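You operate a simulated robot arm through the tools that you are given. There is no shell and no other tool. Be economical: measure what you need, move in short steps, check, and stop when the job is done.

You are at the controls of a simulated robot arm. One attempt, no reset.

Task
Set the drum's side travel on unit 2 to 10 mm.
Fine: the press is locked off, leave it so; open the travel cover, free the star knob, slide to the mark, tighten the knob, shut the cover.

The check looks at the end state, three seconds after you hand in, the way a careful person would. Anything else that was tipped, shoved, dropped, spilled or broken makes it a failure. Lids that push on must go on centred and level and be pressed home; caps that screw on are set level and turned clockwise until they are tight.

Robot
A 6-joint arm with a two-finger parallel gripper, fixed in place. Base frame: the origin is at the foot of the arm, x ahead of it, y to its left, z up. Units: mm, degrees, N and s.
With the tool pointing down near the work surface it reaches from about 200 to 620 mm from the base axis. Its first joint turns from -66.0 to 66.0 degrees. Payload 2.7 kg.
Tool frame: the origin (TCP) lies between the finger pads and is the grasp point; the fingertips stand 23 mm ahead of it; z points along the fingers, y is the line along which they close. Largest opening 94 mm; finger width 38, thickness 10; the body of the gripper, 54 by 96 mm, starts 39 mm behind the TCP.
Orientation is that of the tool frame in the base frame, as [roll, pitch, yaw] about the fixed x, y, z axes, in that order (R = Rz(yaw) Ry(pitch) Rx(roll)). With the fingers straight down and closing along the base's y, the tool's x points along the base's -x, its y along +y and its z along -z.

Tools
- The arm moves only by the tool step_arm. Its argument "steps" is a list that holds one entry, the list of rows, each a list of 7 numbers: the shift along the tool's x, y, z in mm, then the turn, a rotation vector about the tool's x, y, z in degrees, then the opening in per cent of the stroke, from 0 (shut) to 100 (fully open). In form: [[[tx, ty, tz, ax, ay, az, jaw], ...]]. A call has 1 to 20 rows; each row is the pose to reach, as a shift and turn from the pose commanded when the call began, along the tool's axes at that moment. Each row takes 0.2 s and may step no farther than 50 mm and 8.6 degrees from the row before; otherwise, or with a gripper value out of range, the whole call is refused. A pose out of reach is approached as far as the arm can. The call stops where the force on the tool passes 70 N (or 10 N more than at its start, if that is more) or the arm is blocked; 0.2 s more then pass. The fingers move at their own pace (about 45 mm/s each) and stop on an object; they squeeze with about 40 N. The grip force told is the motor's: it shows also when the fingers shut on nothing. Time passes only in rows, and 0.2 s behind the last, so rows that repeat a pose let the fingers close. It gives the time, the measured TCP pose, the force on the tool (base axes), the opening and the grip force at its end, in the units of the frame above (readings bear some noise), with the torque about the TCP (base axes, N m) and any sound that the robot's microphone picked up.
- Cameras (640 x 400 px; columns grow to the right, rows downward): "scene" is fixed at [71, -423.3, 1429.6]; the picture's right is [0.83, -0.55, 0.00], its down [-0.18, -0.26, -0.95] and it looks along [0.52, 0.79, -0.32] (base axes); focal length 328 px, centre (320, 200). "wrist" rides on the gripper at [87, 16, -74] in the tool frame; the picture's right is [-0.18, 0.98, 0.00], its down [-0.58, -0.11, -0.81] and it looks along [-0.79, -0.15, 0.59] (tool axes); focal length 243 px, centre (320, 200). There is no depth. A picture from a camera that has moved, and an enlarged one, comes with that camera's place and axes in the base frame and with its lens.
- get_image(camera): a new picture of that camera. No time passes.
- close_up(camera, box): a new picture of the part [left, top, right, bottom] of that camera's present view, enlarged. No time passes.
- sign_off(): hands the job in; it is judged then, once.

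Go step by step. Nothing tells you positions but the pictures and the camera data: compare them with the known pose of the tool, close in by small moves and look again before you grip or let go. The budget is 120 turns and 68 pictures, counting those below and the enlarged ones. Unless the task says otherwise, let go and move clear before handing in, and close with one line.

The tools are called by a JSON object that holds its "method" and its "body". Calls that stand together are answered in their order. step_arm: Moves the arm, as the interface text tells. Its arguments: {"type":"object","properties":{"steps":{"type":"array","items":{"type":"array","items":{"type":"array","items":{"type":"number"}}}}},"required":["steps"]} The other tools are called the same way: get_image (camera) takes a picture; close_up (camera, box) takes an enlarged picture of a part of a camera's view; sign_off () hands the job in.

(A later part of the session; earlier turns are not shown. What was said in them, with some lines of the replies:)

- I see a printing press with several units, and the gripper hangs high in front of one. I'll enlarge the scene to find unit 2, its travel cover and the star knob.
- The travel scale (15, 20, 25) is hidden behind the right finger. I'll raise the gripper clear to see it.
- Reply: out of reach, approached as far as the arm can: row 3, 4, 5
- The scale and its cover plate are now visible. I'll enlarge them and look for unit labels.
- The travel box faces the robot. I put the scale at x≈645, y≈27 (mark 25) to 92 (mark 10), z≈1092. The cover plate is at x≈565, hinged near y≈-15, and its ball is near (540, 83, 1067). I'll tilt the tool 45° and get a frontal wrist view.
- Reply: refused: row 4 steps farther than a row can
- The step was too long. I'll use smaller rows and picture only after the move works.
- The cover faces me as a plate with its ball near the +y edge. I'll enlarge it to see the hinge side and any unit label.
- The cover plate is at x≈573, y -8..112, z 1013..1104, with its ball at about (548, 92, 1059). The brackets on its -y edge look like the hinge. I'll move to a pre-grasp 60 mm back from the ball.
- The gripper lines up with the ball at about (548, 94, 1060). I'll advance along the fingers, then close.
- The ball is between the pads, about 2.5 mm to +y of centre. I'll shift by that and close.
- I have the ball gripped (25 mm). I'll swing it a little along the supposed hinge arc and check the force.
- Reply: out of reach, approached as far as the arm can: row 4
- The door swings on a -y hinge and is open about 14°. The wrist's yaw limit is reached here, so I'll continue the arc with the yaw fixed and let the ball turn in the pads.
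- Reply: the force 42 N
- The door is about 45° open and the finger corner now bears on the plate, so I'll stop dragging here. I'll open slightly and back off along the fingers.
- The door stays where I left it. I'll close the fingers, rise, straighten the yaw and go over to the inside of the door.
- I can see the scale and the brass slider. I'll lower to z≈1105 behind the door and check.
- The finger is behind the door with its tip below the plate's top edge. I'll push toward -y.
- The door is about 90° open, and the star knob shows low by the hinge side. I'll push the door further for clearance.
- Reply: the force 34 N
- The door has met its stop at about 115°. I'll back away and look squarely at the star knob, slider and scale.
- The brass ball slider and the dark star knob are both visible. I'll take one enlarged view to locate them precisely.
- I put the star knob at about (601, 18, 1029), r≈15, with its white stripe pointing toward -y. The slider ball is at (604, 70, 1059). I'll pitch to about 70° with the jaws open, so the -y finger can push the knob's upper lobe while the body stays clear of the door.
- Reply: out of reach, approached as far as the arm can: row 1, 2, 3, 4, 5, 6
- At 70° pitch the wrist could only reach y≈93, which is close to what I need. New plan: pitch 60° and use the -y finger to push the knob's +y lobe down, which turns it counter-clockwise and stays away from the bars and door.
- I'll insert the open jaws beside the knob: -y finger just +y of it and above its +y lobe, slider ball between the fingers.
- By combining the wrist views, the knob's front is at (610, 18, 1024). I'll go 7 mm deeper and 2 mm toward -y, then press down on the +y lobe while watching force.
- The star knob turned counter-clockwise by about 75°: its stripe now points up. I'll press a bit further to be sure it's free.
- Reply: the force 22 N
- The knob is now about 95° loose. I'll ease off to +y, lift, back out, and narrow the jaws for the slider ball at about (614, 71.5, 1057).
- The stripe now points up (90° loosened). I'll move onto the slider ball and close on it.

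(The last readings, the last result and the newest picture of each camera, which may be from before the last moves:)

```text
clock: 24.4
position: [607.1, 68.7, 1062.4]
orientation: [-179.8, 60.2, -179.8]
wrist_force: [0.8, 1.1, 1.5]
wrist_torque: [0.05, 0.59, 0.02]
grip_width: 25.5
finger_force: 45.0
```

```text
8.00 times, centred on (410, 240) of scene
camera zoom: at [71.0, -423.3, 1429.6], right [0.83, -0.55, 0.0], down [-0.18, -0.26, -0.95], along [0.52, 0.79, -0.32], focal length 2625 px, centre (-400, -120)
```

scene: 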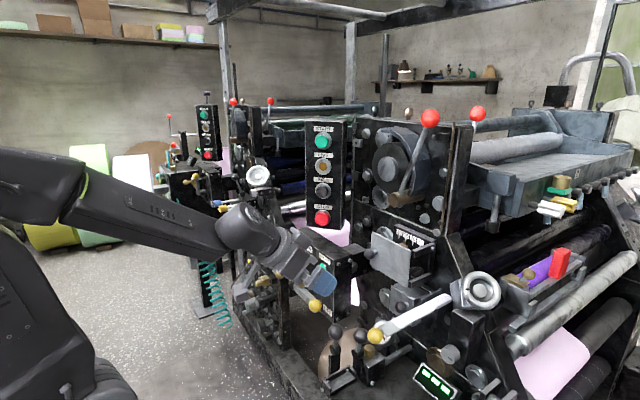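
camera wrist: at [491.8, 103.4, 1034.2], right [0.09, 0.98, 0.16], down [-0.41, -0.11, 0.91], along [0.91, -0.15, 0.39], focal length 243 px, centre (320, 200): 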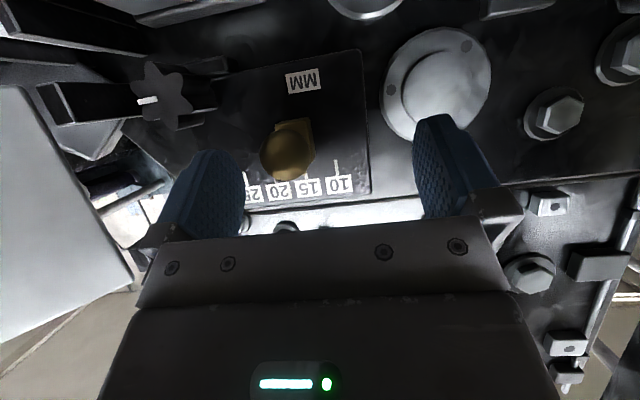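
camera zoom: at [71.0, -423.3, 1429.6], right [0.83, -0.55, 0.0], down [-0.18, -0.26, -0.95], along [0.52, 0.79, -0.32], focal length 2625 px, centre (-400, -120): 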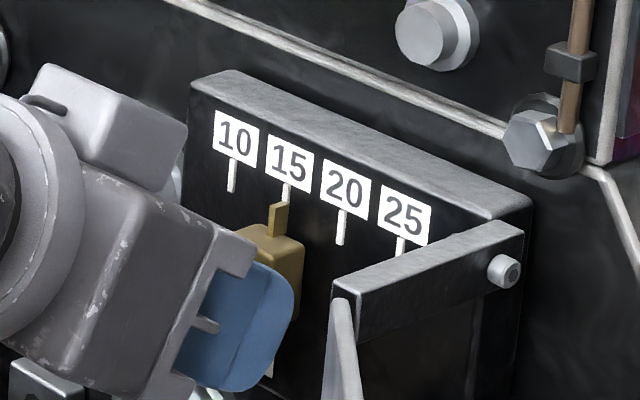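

The ball is gripped (25.5 mm). I'll slide toward the 10 mark (+y, about 21 mm), watching force.

{"method": "step_arm", "body": {"steps": [[[0, 4, 0, 0, 0, 0, 15], [0, 8, 0, 0, 0, 0, 15], [0, 12, 0, 0, 0, 0, 15], [0, 16, 0, 0, 0, 0, 15], [0, 20, 0, 0, 0, 0, 15], [0, 20, 0, 0, 0, 0, 15]]]}}

{"method": "close_up", "body": {"camera": "scene", "box": [380, 215, 440, 265]}}

{"method": "get_image", "body": {"camera": "wrist"}}

```text
clock: 25.8
position: [606.5, 88.6, 1061.0]
orientation: [-179.8, 60.0, -179.7]
wrist_force: [-2.0, -0.5, -2.2]
wrist_torque: [0.0, 0.57, 0.06]
grip_width: 25.5
finger_force: 44.8
```

```text
8.00 times, centred on (410, 240) of scene
camera zoom: at [71.0, -423.3, 1429.6], right [0.83, -0.55, 0.0], down [-0.18, -0.26, -0.95], along [0.52, 0.79, -0.32], focal length 2625 px, centre (-400, -120)
```

zoom: 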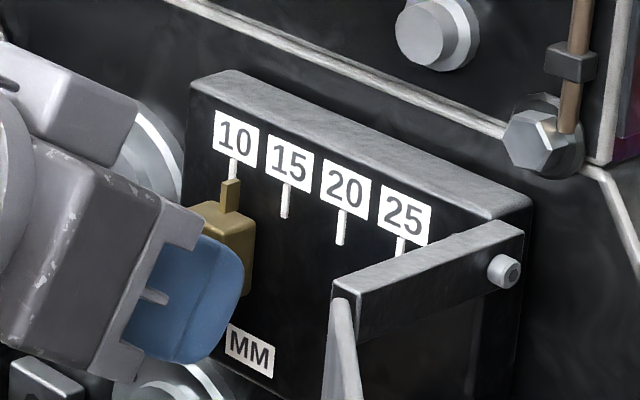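

```text
22 pictures are left
camera wrist: at [499.3, 104.9, 1024.0], right [0.09, 0.98, 0.16], down [-0.41, -0.11, 0.91], along [0.91, -0.15, 0.39], focal length 243 px, centre (320, 200)
```

wrist: 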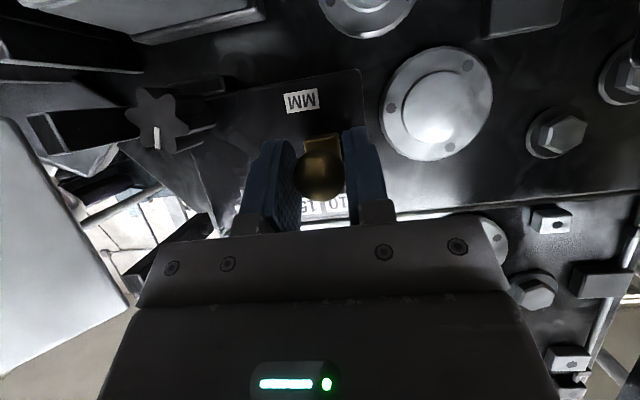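

The slider moves freely. Parallax says about 2 mm more is needed, so I'll move that, release, and back off for a square view.

{"method": "step_arm", "body": {"steps": [[[0, 1.1, 0, 0, 0, 0, 15], [0, 2.2, 0, 0, 0, 0, 15], [0, 2.2, 0, 0, 0, 0, 15], [0, 2.2, 0, 0, 0, 0, 35], [0, 2.2, 0, 0, 0, 0, 45], [8, 2.2, -14, 0, 0, 0, 45], [5, 2.2, -40, 0, 0, 0, 45], [-10, -2, -60, 0, 0, 0, 45], [-25, -6, -75, 0, 0, 0, 45]]]}}

{"method": "get_image", "body": {"camera": "wrist"}}

{"method": "close_up", "body": {"camera": "scene", "box": [390, 220, 430, 250]}}

```text
clock: 27.8
position: [553.1, 82.3, 1120.7]
orientation: [-179.7, 60.1, -179.7]
wrist_force: [-0.1, 0.5, 0.9]
wrist_torque: [0.01, 0.01, 0.0]
grip_width: 42.2
finger_force: 0.1
```

```text
21 pictures are left
camera wrist: at [444.7, 98.4, 1082.1], right [0.09, 0.98, 0.16], down [-0.41, -0.11, 0.91], along [0.91, -0.15, 0.39], focal length 243 px, centre (320, 200)
```

wrist: 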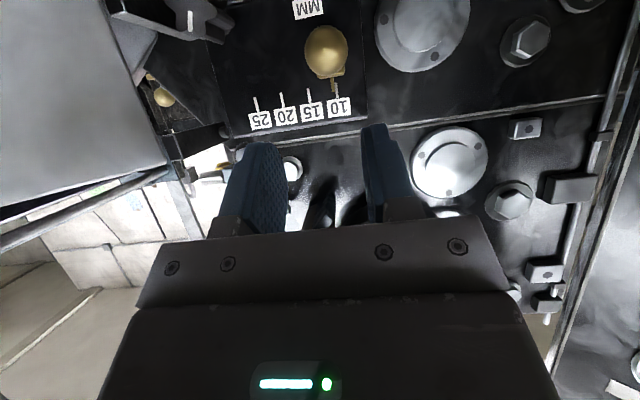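

```text
13.33 times, centred on (410, 235) of scene
camera zoom: at [71.0, -423.3, 1429.6], right [0.83, -0.55, 0.0], down [-0.18, -0.26, -0.95], along [0.52, 0.79, -0.32], focal length 4376 px, centre (-880, -267)
```

zoom: 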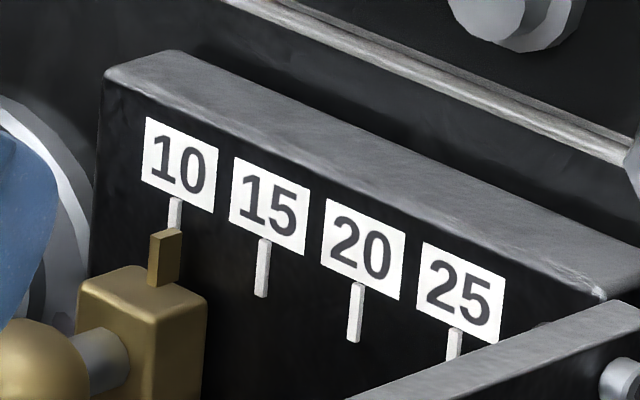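

The pointer is close to the 10 mark. I'll take a square wrist close-up for fine alignment.

{"method": "close_up", "body": {"camera": "wrist", "box": [290, 50, 370, 130]}}

```text
5.00 times, centred on (330, 90) of wrist
camera zoom: at [444.7, 98.4, 1082.1], right [0.09, 0.98, 0.16], down [-0.41, -0.11, 0.91], along [0.91, -0.15, 0.39], focal length 1213 px, centre (270, 750)
```

zoom: 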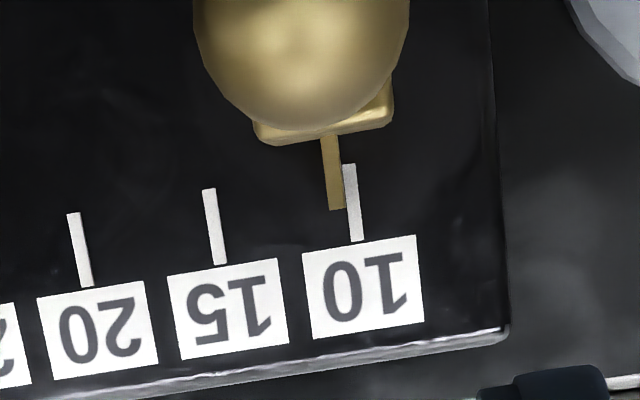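

The pointer sits about 2.5 mm short of the 10 tick. I'll retrace to the ball, grip, and move +2.5 mm.

{"method": "step_arm", "body": {"steps": [[[15, 4, 15, 0, 0, 0, 45], [30, 8.2, 35, 0, 0, 0, 45], [33, 8.2, 61, 0, 0, 0, 45], [25, 8.2, 75, 0, 0, 0, 45], [25, 8.2, 75, 0, 0, 0, 15], [25, 8.2, 75, 0, 0, 0, 15], [25, 8.2, 75, 0, 0, 0, 15], [25, 9.5, 75, 0, 0, 0, 15], [25, 10.7, 75, 0, 0, 0, 15], [25, 10.7, 75, 0, 0, 0, 15], [25, 10.7, 75, 0, 0, 0, 15]]]}}

{"method": "close_up", "body": {"camera": "scene", "box": [390, 220, 430, 250]}}

```text
clock: 30.2
position: [605.9, 93.0, 1061.5]
orientation: [-179.8, 60.1, -179.9]
wrist_force: [-15.6, -3.4, 2.9]
wrist_torque: [-0.06, -0.14, -0.05]
grip_width: 25.4
finger_force: 45.1
```

```text
13.33 times, centred on (410, 235) of scene
camera zoom: at [70.4, -423.4, 1429.6], right [0.83, -0.55, 0.0], down [-0.18, -0.26, -0.95], along [0.52, 0.79, -0.32], focal length 4376 px, centre (-880, -267)
```

zoom: 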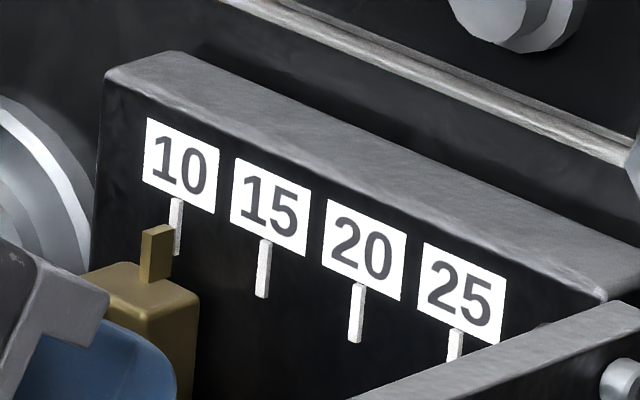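

The pointer moved about 2.4 mm. I'll release, back out to the same view, and verify.

{"method": "step_arm", "body": {"steps": [[[0, 0, 0, 0, 0, 0, 35], [0, 0, 0, 0, 0, 0, 45], [8, 0, -14, 0, 0, 0, 45], [5, 0, -40, 0, 0, 0, 45], [-10, -4, -60, 0, 0, 0, 45], [-25, -8.2, -75, 0, 0, 0, 45], [-25, -8.2, -75, 0, 0, 0, 45]]]}}

{"method": "close_up", "body": {"camera": "wrist", "box": [290, 50, 370, 130]}}

```text
clock: 31.8
position: [552.5, 87.9, 1123.1]
orientation: [-179.7, 60.1, -179.8]
wrist_force: [-0.4, 0.8, -0.1]
wrist_torque: [-0.01, -0.02, 0.01]
grip_width: 42.3
finger_force: 0.1
```

```text
5.00 times, centred on (330, 90) of wrist
camera zoom: at [445.8, 103.1, 1084.4], right [0.09, 0.98, 0.16], down [-0.41, -0.11, 0.91], along [0.91, -0.15, 0.39], focal length 1213 px, centre (270, 750)
```

zoom: 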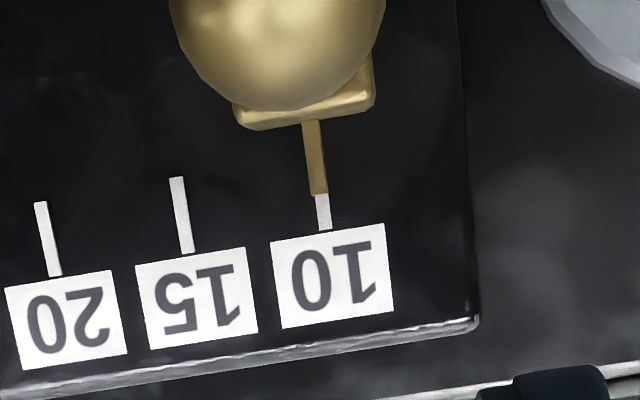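

The pointer now lines up with the 10 tick. Next is tightening: I'll open the jaws around the ball and place the -y finger on the +y side of the knob's 10 o'clock lobe to push it clockwise.

{"method": "step_arm", "body": {"steps": [[[0, 3, 0, 0, 0, 0, 100], [0, 7, 0, 0, 0, 0, 100], [15, 7, 13, 0, 0, 0, 100], [29, 7, 25.5, 0, 0, 0, 100], [23, 7, 49, 0, 0, 0, 100], [17, 7, 72.7, 0, 0, 0, 100], [33, 7, 82, 0, 0, 0, 100], [33, 7, 82, 0, 0, 0, 100]]]}}

{"method": "get_image", "body": {"camera": "wrist"}}

```text
clock: 33.6
position: [609.5, 92.3, 1052.5]
orientation: [-179.7, 60.0, -179.7]
wrist_force: [-0.9, -0.9, -1.0]
wrist_torque: [0.02, -0.01, -0.01]
grip_width: 94.2
finger_force: 0.1
```

```text
16 pictures are left
camera wrist: at [502.5, 107.0, 1013.7], right [0.09, 0.98, 0.16], down [-0.41, -0.11, 0.91], along [0.91, -0.15, 0.39], focal length 243 px, centre (320, 200)
```

wrist: 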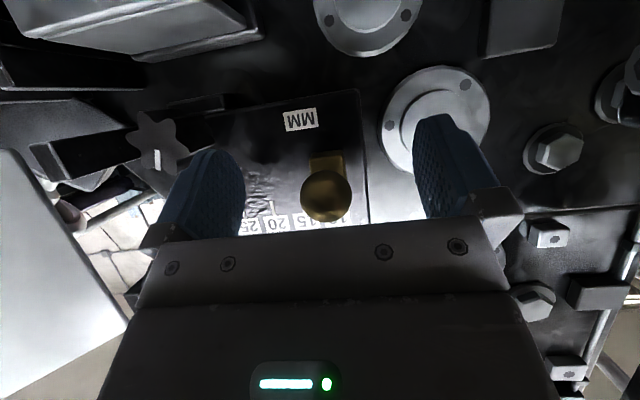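

The finger is poised beside the knob's upper +y lobe. I'll push toward -y with a slight rise.

{"method": "step_arm", "body": {"steps": [[[0, -4, 0, 0, 0, 0, 100], [0, -8, 0, 0, 0, 0, 100], [-1, -11, -0.5, 0, 0, 0, 100], [-2, -14, -1, 0, 0, 0, 100], [-3.5, -17, -2, 0, 0, 0, 100]]]}}

{"method": "close_up", "body": {"camera": "wrist", "box": [90, 30, 390, 230]}}

```text
clock: 34.8
position: [608.3, 79.2, 1060.7]
orientation: [-179.6, 60.6, -179.4]
wrist_force: [-11.3, 26.1, 20.5]
wrist_torque: [-0.33, 0.06, -0.28]
grip_width: 82.9
finger_force: 0.1
```

```text
2.00 times, centred on (240, 130) of wrist
camera zoom: at [501.8, 94.2, 1020.8], right [0.09, 0.98, 0.16], down [-0.42, -0.11, 0.9], along [0.91, -0.14, 0.4], focal length 485 px, centre (480, 340)
```

zoom: 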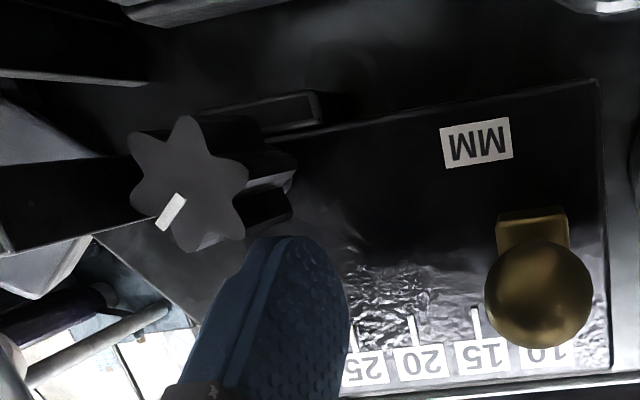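

The knob turned about 35° clockwise and the stripe is now up-right. I'll push further toward -y at this height.

{"method": "step_arm", "body": {"steps": [[[0, -3, 0, 0, 0, 0, 100], [0, -6, 0, 0, 0, 0, 100], [-1, -9, -0.5, 0, 0, 0, 100], [-2, -12, -1, 0, 0, 0, 100]]]}}

{"method": "close_up", "body": {"camera": "wrist", "box": [90, 30, 390, 230]}}

```text
clock: 35.8
position: [610.2, 68.8, 1065.7]
orientation: [-179.1, 60.9, -179.2]
wrist_force: [-11.3, 32.7, 31.7]
wrist_torque: [-0.75, -0.08, -0.21]
grip_width: 80.0
finger_force: 0.0
```

```text
2.00 times, centred on (240, 130) of wrist
camera zoom: at [502.7, 84.8, 1025.3], right [0.09, 0.98, 0.15], down [-0.42, -0.1, 0.9], along [0.9, -0.14, 0.4], focal length 485 px, centre (480, 340)
```

zoom: 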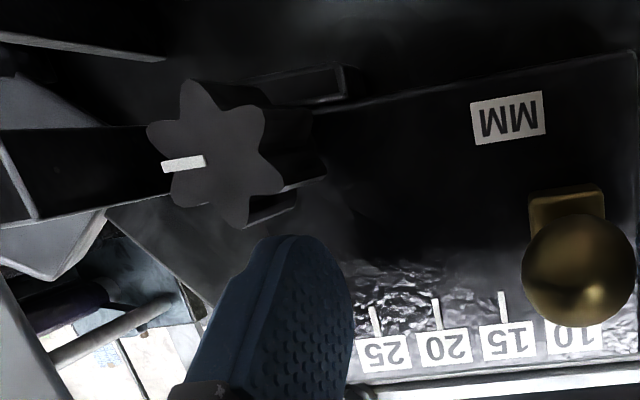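

The stripe is back near its original 3 o'clock position with a firm reaction (~45 N). The +y finger is getting close to the slider ball, so I'll back off and inspect.

{"method": "step_arm", "body": {"steps": [[[0, 10, 0, 0, 0, 0, 100], [-10, 20, -6, 0, 0, 0, 100], [-20, 24, -12, 0, 0, 0, 100], [-12, 24, -35, 0, 0, 0, 100], [-12, 24, -70, 0, 0, 0, 100], [-20, 24, -80, 0, 0, 0, 60], [-20, 24, -80, 0, 0, 0, 60]]]}}

{"method": "close_up", "body": {"camera": "wrist", "box": [170, 20, 410, 180]}}

```text
clock: 37.4
position: [548.6, 86.4, 1114.5]
orientation: [-179.8, 60.1, -179.7]
wrist_force: [-0.1, -0.1, -0.3]
wrist_torque: [0.03, -0.03, -0.03]
grip_width: 56.5
finger_force: 0.0
```

```text
2.50 times, centred on (290, 100) of wrist
camera zoom: at [441.8, 103.2, 1077.4], right [0.09, 0.98, 0.16], down [-0.41, -0.11, 0.91], along [0.91, -0.15, 0.39], focal length 606 px, centre (395, 450)
```

zoom: 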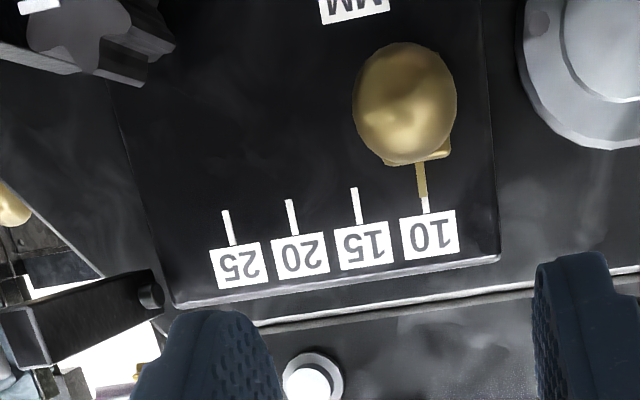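

The pointer is still on 10. I'll check the knob's stripe angle.

{"method": "close_up", "body": {"camera": "wrist", "box": [130, 0, 290, 100]}}

```text
4.00 times, centred on (210, 50) of wrist
camera zoom: at [441.8, 103.2, 1077.4], right [0.09, 0.98, 0.16], down [-0.41, -0.11, 0.91], along [0.91, -0.15, 0.39], focal length 970 px, centre (760, 800)
```

zoom: 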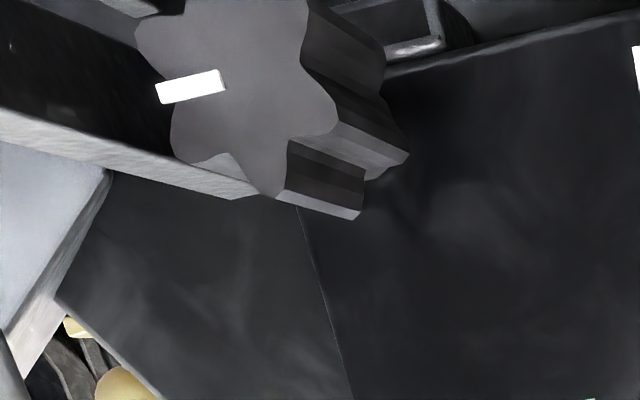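

By ray geometry the stripe angle equals its original tight angle, so the knob is back on its stop. Now I'll shut the cover: rise, cross over the open door and go to its outer (-y) side.

{"method": "step_arm", "body": {"steps": [[[-20, 0, -40, 0, 4, 0, 30], [-17, -38, -54, 0, 8, 0, 0], [-14, -76, -68, 0, 12, 0, 0], [-11, -114, -82, 0, 15, 0, 0], [-8.3, -150, -95.6, 0, 15, 0, 0], [-8.3, -150, -95.6, 0, 15, 0, 0]]]}}

{"method": "get_image", "body": {"camera": "scene"}}

```text
clock: 38.8
position: [470.8, -62.7, 1169.4]
orientation: [-179.8, 45.0, -179.8]
wrist_force: [0.3, 0.6, -0.2]
wrist_torque: [0.0, 0.02, -0.01]
grip_width: 0.0
finger_force: 40.0
```

```text
11 pictures are left
```

scene: 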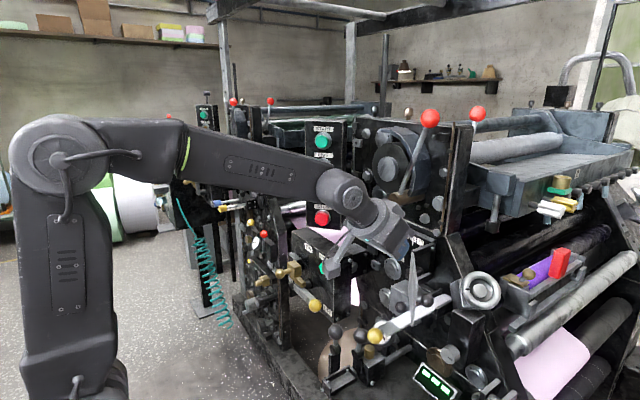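

I reached it with yaw 0. I'll shift to y≈-79 and lower beside the outer face of the door.

{"method": "step_arm", "body": {"steps": [[[0, -8, 0, 0, 0, 0, 0], [0, -16.5, 0, 0, 0, 0, 0], [15, -16.5, 15, 0, 0, 0, 0], [30, -16.5, 30, 0, 0, 0, 0], [43, -16.5, 43, 0, 0, 0, 0], [43, -16.5, 43, 0, 0, 0, 0]]]}}

{"method": "get_image", "body": {"camera": "wrist"}}

{"method": "close_up", "body": {"camera": "scene", "box": [340, 190, 480, 310]}}

```text
clock: 40.2
position: [469.6, -80.0, 1110.1]
orientation: [-179.8, 45.2, -179.8]
wrist_force: [-3.0, 2.0, 4.6]
wrist_torque: [0.0, -0.07, 0.04]
grip_width: 0.0
finger_force: 40.0
```

```text
10 pictures are left
camera wrist: at [357.3, -63.6, 1100.3], right [0.13, 0.98, 0.13], down [-0.16, -0.11, 0.98], along [0.98, -0.15, 0.15], focal length 243 px, centre (320, 200)
```

wrist: 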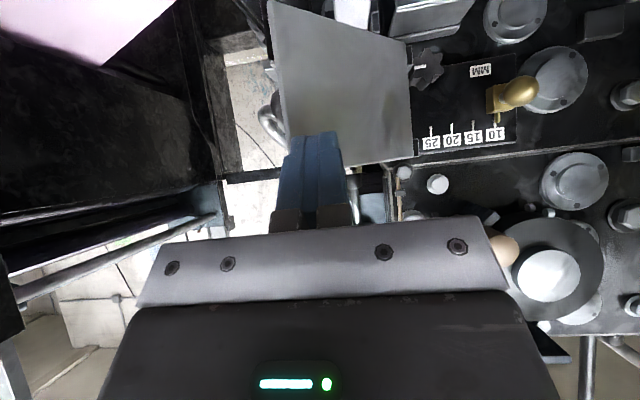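

```text
3.33 times, centred on (410, 250) of scene
camera zoom: at [70.9, -423.2, 1429.7], right [0.83, -0.55, 0.0], down [-0.18, -0.26, -0.95], along [0.52, 0.79, -0.32], focal length 1094 px, centre (20, 33)
```

zoom: 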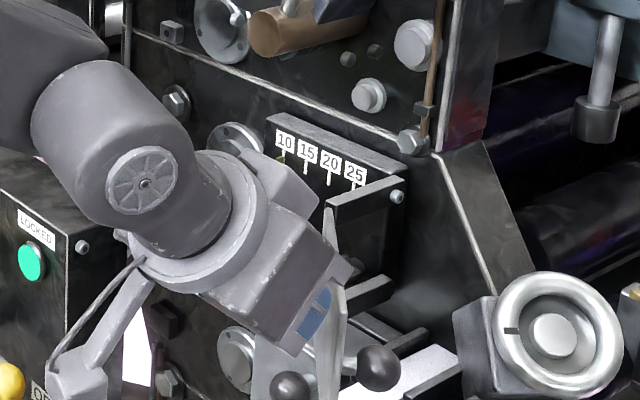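

The door is actually open nearer 130°, so the finger is on its inner side, lightly touching. I'll lift, step over to the outer side at about (500, -93), and lower.

{"method": "step_arm", "body": {"steps": [[[-12, 0, -12, 0, 0, 0, 0], [-25, 0, -25, 0, 0, 0, 0], [-46, -13, -3.5, 0, 0, 0, 0], [-46, -13, -3.5, 0, 0, 0, 0], [-34, -13, 8.5, 0, 0, 0, 0], [-21.2, -13, 21.2, 0, 0, 0, 0], [-21.2, -13, 21.2, 0, 0, 0, 0]]]}}

{"method": "close_up", "body": {"camera": "scene", "box": [340, 190, 480, 310]}}

```text
clock: 41.6
position: [503.7, -93.8, 1132.6]
orientation: [-179.1, 47.7, -179.5]
wrist_force: [0.5, 0.1, 1.7]
wrist_torque: [-0.01, -0.02, -0.03]
grip_width: 0.3
finger_force: 39.9
stopped in row 6: the force on the tool passed its limit at 86 N (the readings are from after the stop); the commanded pose is now the measured one
```

```text
3.33 times, centred on (410, 250) of scene
camera zoom: at [71.0, -423.3, 1429.6], right [0.83, -0.55, 0.0], down [-0.18, -0.26, -0.95], along [0.52, 0.79, -0.32], focal length 1094 px, centre (20, 33)
```

zoom: 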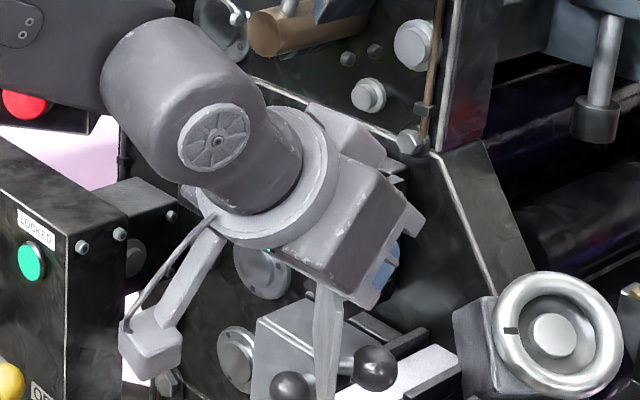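

The finger landed on the door's top edge; the door really stands near 136°. I'll lift slightly, go 15 mm further to -y, and lower again carefully.

{"method": "step_arm", "body": {"steps": [[[-5, 0, -5, 0, 0, 0, 0], [-5, -8, -5, 0, 0, 0, 0], [-5, -16, -5, 0, 0, 0, 0], [2, -16, 2, 0, 0, 0, 0], [8, -16, 7, 0, 0, 0, 0], [14, -16, 13, 0, 0, 0, 0], [14, -16, 13, 0, 0, 0, 0]]]}}

{"method": "close_up", "body": {"camera": "wrist", "box": [200, 0, 520, 220]}}

```text
clock: 43.2
position: [503.3, -112.1, 1113.8]
orientation: [-179.1, 47.6, -179.5]
wrist_force: [-0.2, 0.3, 0.7]
wrist_torque: [0.02, -0.01, 0.04]
grip_width: 0.0
finger_force: 39.9
```

```text
1.82 times, centred on (360, 110) of wrist
camera zoom: at [390.8, -94.5, 1099.2], right [0.13, 0.98, 0.13], down [-0.2, -0.1, 0.97], along [0.97, -0.15, 0.19], focal length 441 px, centre (247, 364)
```

zoom: 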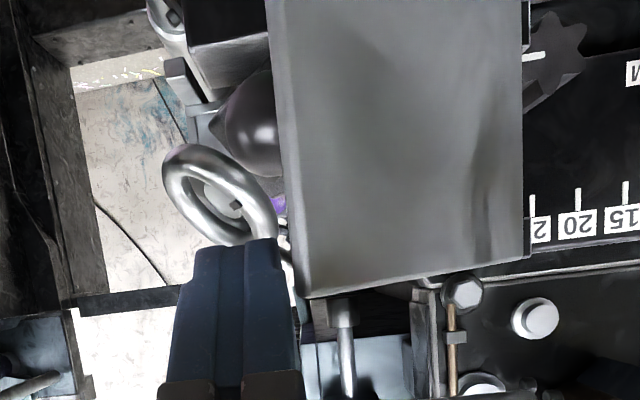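

The finger is now outside the door, overlapping its top edge. I'll push toward +y to swing it shut.

{"method": "step_arm", "body": {"steps": [[[0, 0, 0, 0, 0, 0, 0], [0, 12, 0, 0, 0, 0, 0], [0, 22, 0, 0, 0, 0, 0], [0, 32, 0, 0, 0, 0, 0], [0, 42, 0, 0, 0, 0, 0], [0, 52, 0, 0, 0, 0, 0], [0, 62, 0, 0, 0, 0, 0], [0, 72, 0, 0, 0, 0, 0], [0, 82, 0, 0, 0, 0, 0], [0, 92, 0, 0, 0, 0, 0], [0, 100, 0, 0, 0, 0, 0]]]}}

{"method": "close_up", "body": {"camera": "wrist", "box": [200, 0, 520, 220]}}

```text
clock: 45.6
position: [504.3, -9.6, 1113.6]
orientation: [-179.1, 47.7, -179.5]
wrist_force: [1.2, -0.4, 0.3]
wrist_torque: [-0.03, -0.01, -0.01]
grip_width: 0.2
finger_force: 40.6
```

```text
1.82 times, centred on (360, 110) of wrist
camera zoom: at [391.4, 6.1, 1099.6], right [0.13, 0.98, 0.13], down [-0.2, -0.1, 0.97], along [0.97, -0.15, 0.19], focal length 441 px, centre (247, 364)
```

zoom: 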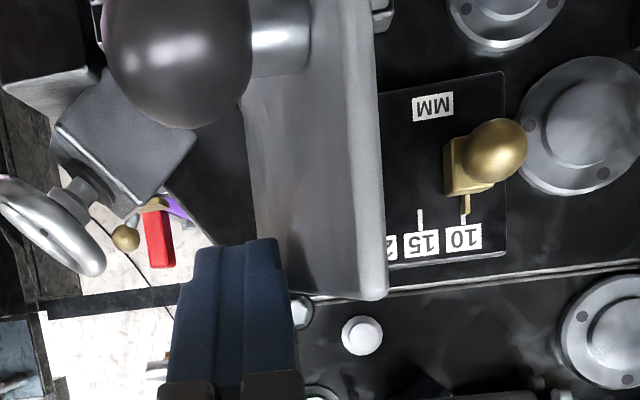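

The door is at about 85° and following. I'll keep pushing +y, then +x, toward closed.

{"method": "step_arm", "body": {"steps": [[[0, 10, 0, 0, 0, 0, 0], [0, 20, 0, 0, 0, 0, 0], [0, 30, 0, 0, 0, 0, 0], [0, 40, 0, 0, 0, 0, 0], [0, 50, 0, 0, 0, 0, 0], [0, 60, 0, 0, 0, 0, 0], [-4.7, 66, 5.2, 0, 0, 0, 0], [-9.4, 70, 10.3, 0, 0, 0, 0], [-14.8, 72, 16.2, 0, 0, 0, 0], [-20.2, 73, 22.1, 0, 0, 0, 0], [-24.3, 73, 26.6, 0, 0, 0, 0]]]}}

{"method": "close_up", "body": {"camera": "scene", "box": [340, 190, 480, 310]}}

```text
clock: 48.0
position: [541.9, 61.9, 1112.7]
orientation: [-179.0, 47.6, -179.5]
wrist_force: [0.4, 0.6, 0.8]
wrist_torque: [0.02, -0.04, 0.06]
grip_width: 0.0
finger_force: 40.2
```

```text
3.33 times, centred on (410, 250) of scene
camera zoom: at [71.0, -423.3, 1429.6], right [0.83, -0.55, 0.0], down [-0.18, -0.26, -0.95], along [0.52, 0.79, -0.32], focal length 1094 px, centre (20, 33)
```

zoom: 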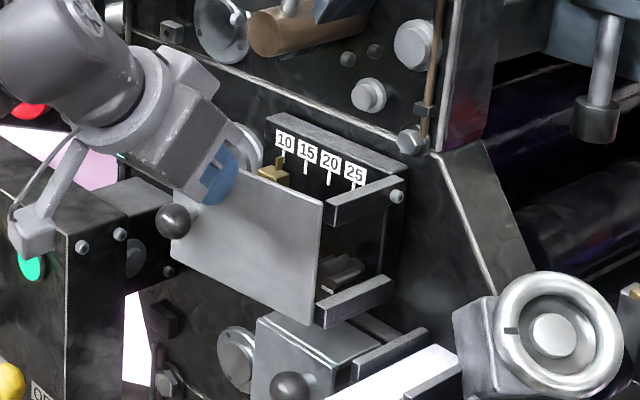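

The door is nearly closed, with the finger a bit high on it. I'll back off, lower, and press the plate flat at y≈45.

{"method": "step_arm", "body": {"steps": [[[15, -8, -16.6, 0, 0, 0, 0], [30.3, -17, -33.2, 0, 0, 0, 0], [41, -17, -23, 0, 0, 0, 0], [52.4, -17, -13, 0, 0, 0, 0], [42, -17, -1.5, 0, 0, 0, 0], [35, -17, 6, 0, 0, 0, 0], [30, -17, 11.5, 0, 0, 0, 0], [25, -17, 17, 0, 0, 0, 0], [22, -17, 20.3, 0, 0, 0, 0], [20.1, -17, 22.4, 0, 0, 0, 0], [18.5, -17, 24, 0, 0, 0, 0]]]}}

{"method": "close_up", "body": {"camera": "scene", "box": [340, 190, 480, 310]}}

```text
clock: 50.4
position: [545.6, 45.2, 1082.9]
orientation: [-179.0, 47.6, -179.5]
wrist_force: [0.2, 0.7, 0.0]
wrist_torque: [0.01, -0.02, -0.02]
grip_width: 0.0
finger_force: 39.5
```

```text
3.33 times, centred on (410, 250) of scene
camera zoom: at [71.0, -423.3, 1429.6], right [0.83, -0.55, 0.0], down [-0.18, -0.26, -0.95], along [0.52, 0.79, -0.32], focal length 1094 px, centre (20, 33)
```

zoom: 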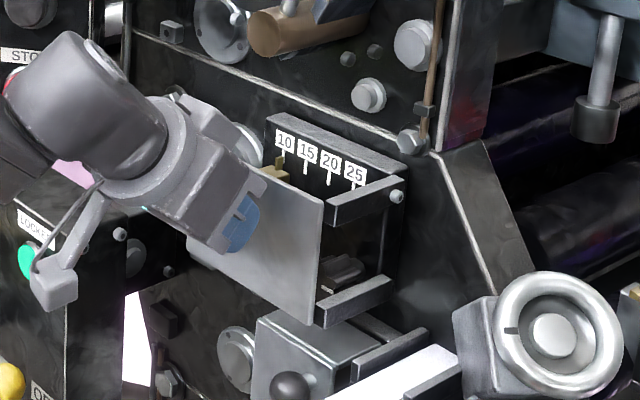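

There is no stop force yet. I'll press a few millimetres more.

{"method": "step_arm", "body": {"steps": [[[-1.35, 0, 1.5, 0, 0, 0, 0], [-2.7, 0, 3, 0, 0, 0, 0], [-4, 0, 4.4, 0, 0, 0, 0], [-4, 0, 4.4, 0, 0, 0, 0]]]}}

```text
clock: 51.4
position: [549.1, 45.0, 1083.4]
orientation: [-179.1, 47.6, -179.6]
wrist_force: [-60.9, -1.3, 15.5]
wrist_torque: [0.45, -0.34, -0.04]
grip_width: 0.0
finger_force: 40.3
```

The plate is hard against its stop (61 N). I'll back away along -x and up, then verify.

{"method": "step_arm", "body": {"steps": [[[4, 0, -4.4, 0, 0, 0, 0], [15, 0, -16.5, 0, 0, 0, 0], [35, 0, -38, 0, 0, 0, 0], [50, 0, -60, 0, 0, 0, 0], [60, 0, -85, 0, 0, 0, 0], [70, 0, -120, 0, 0, 0, 0], [70, 0, -150, 0, 0, 0, 0]]]}}

{"method": "close_up", "body": {"camera": "scene", "box": [340, 200, 440, 290]}}

{"method": "get_image", "body": {"camera": "wrist"}}

```text
clock: 53.0
position: [392.1, 45.9, 1130.9]
orientation: [-179.1, 47.5, -179.4]
wrist_force: [0.3, 0.5, -0.3]
wrist_torque: [-0.02, 0.03, -0.01]
grip_width: 0.2
finger_force: 39.7
```

```text
4.44 times, centred on (390, 245) of scene
camera zoom: at [71.0, -423.3, 1429.6], right [0.83, -0.55, 0.0], down [-0.18, -0.26, -0.95], along [0.52, 0.79, -0.32], focal length 1458 px, centre (9, 0)
```

zoom: 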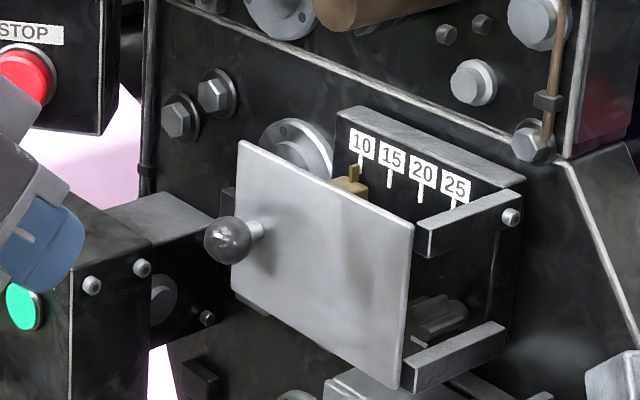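

```text
2 pictures are left
camera wrist: at [279.8, 61.3, 1117.0], right [0.13, 0.98, 0.13], down [-0.2, -0.1, 0.97], along [0.97, -0.15, 0.19], focal length 243 px, centre (320, 200)
```

wrist: 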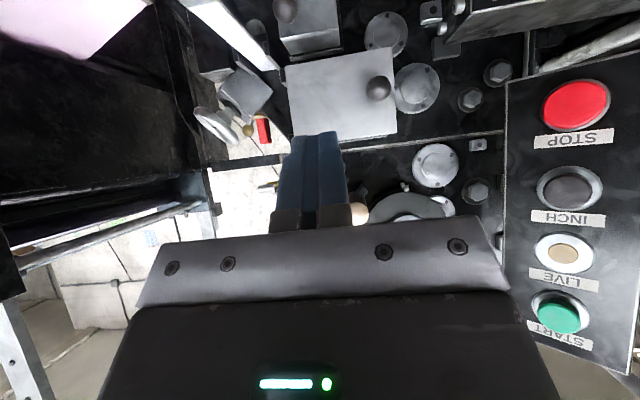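

The cover is shut in its original position, the slider pointer is on 10, the knob is tight, and the gripper is clear. I'm handing in.

{"method": "sign_off", "body": {}}

```text
The job is handed in.
```

I set the drum's side travel to 10 mm. The star knob is back at its original tight angle, the cover is shut, and I left the press locked off. I saw no unit number on the machine, so I took the travel box in front of the arm to be unit 2. While shutting the cover, the fingertip pressed on its top edge once at 86 N. The cover still swung and closed normally, with no damage visible in the last picture.
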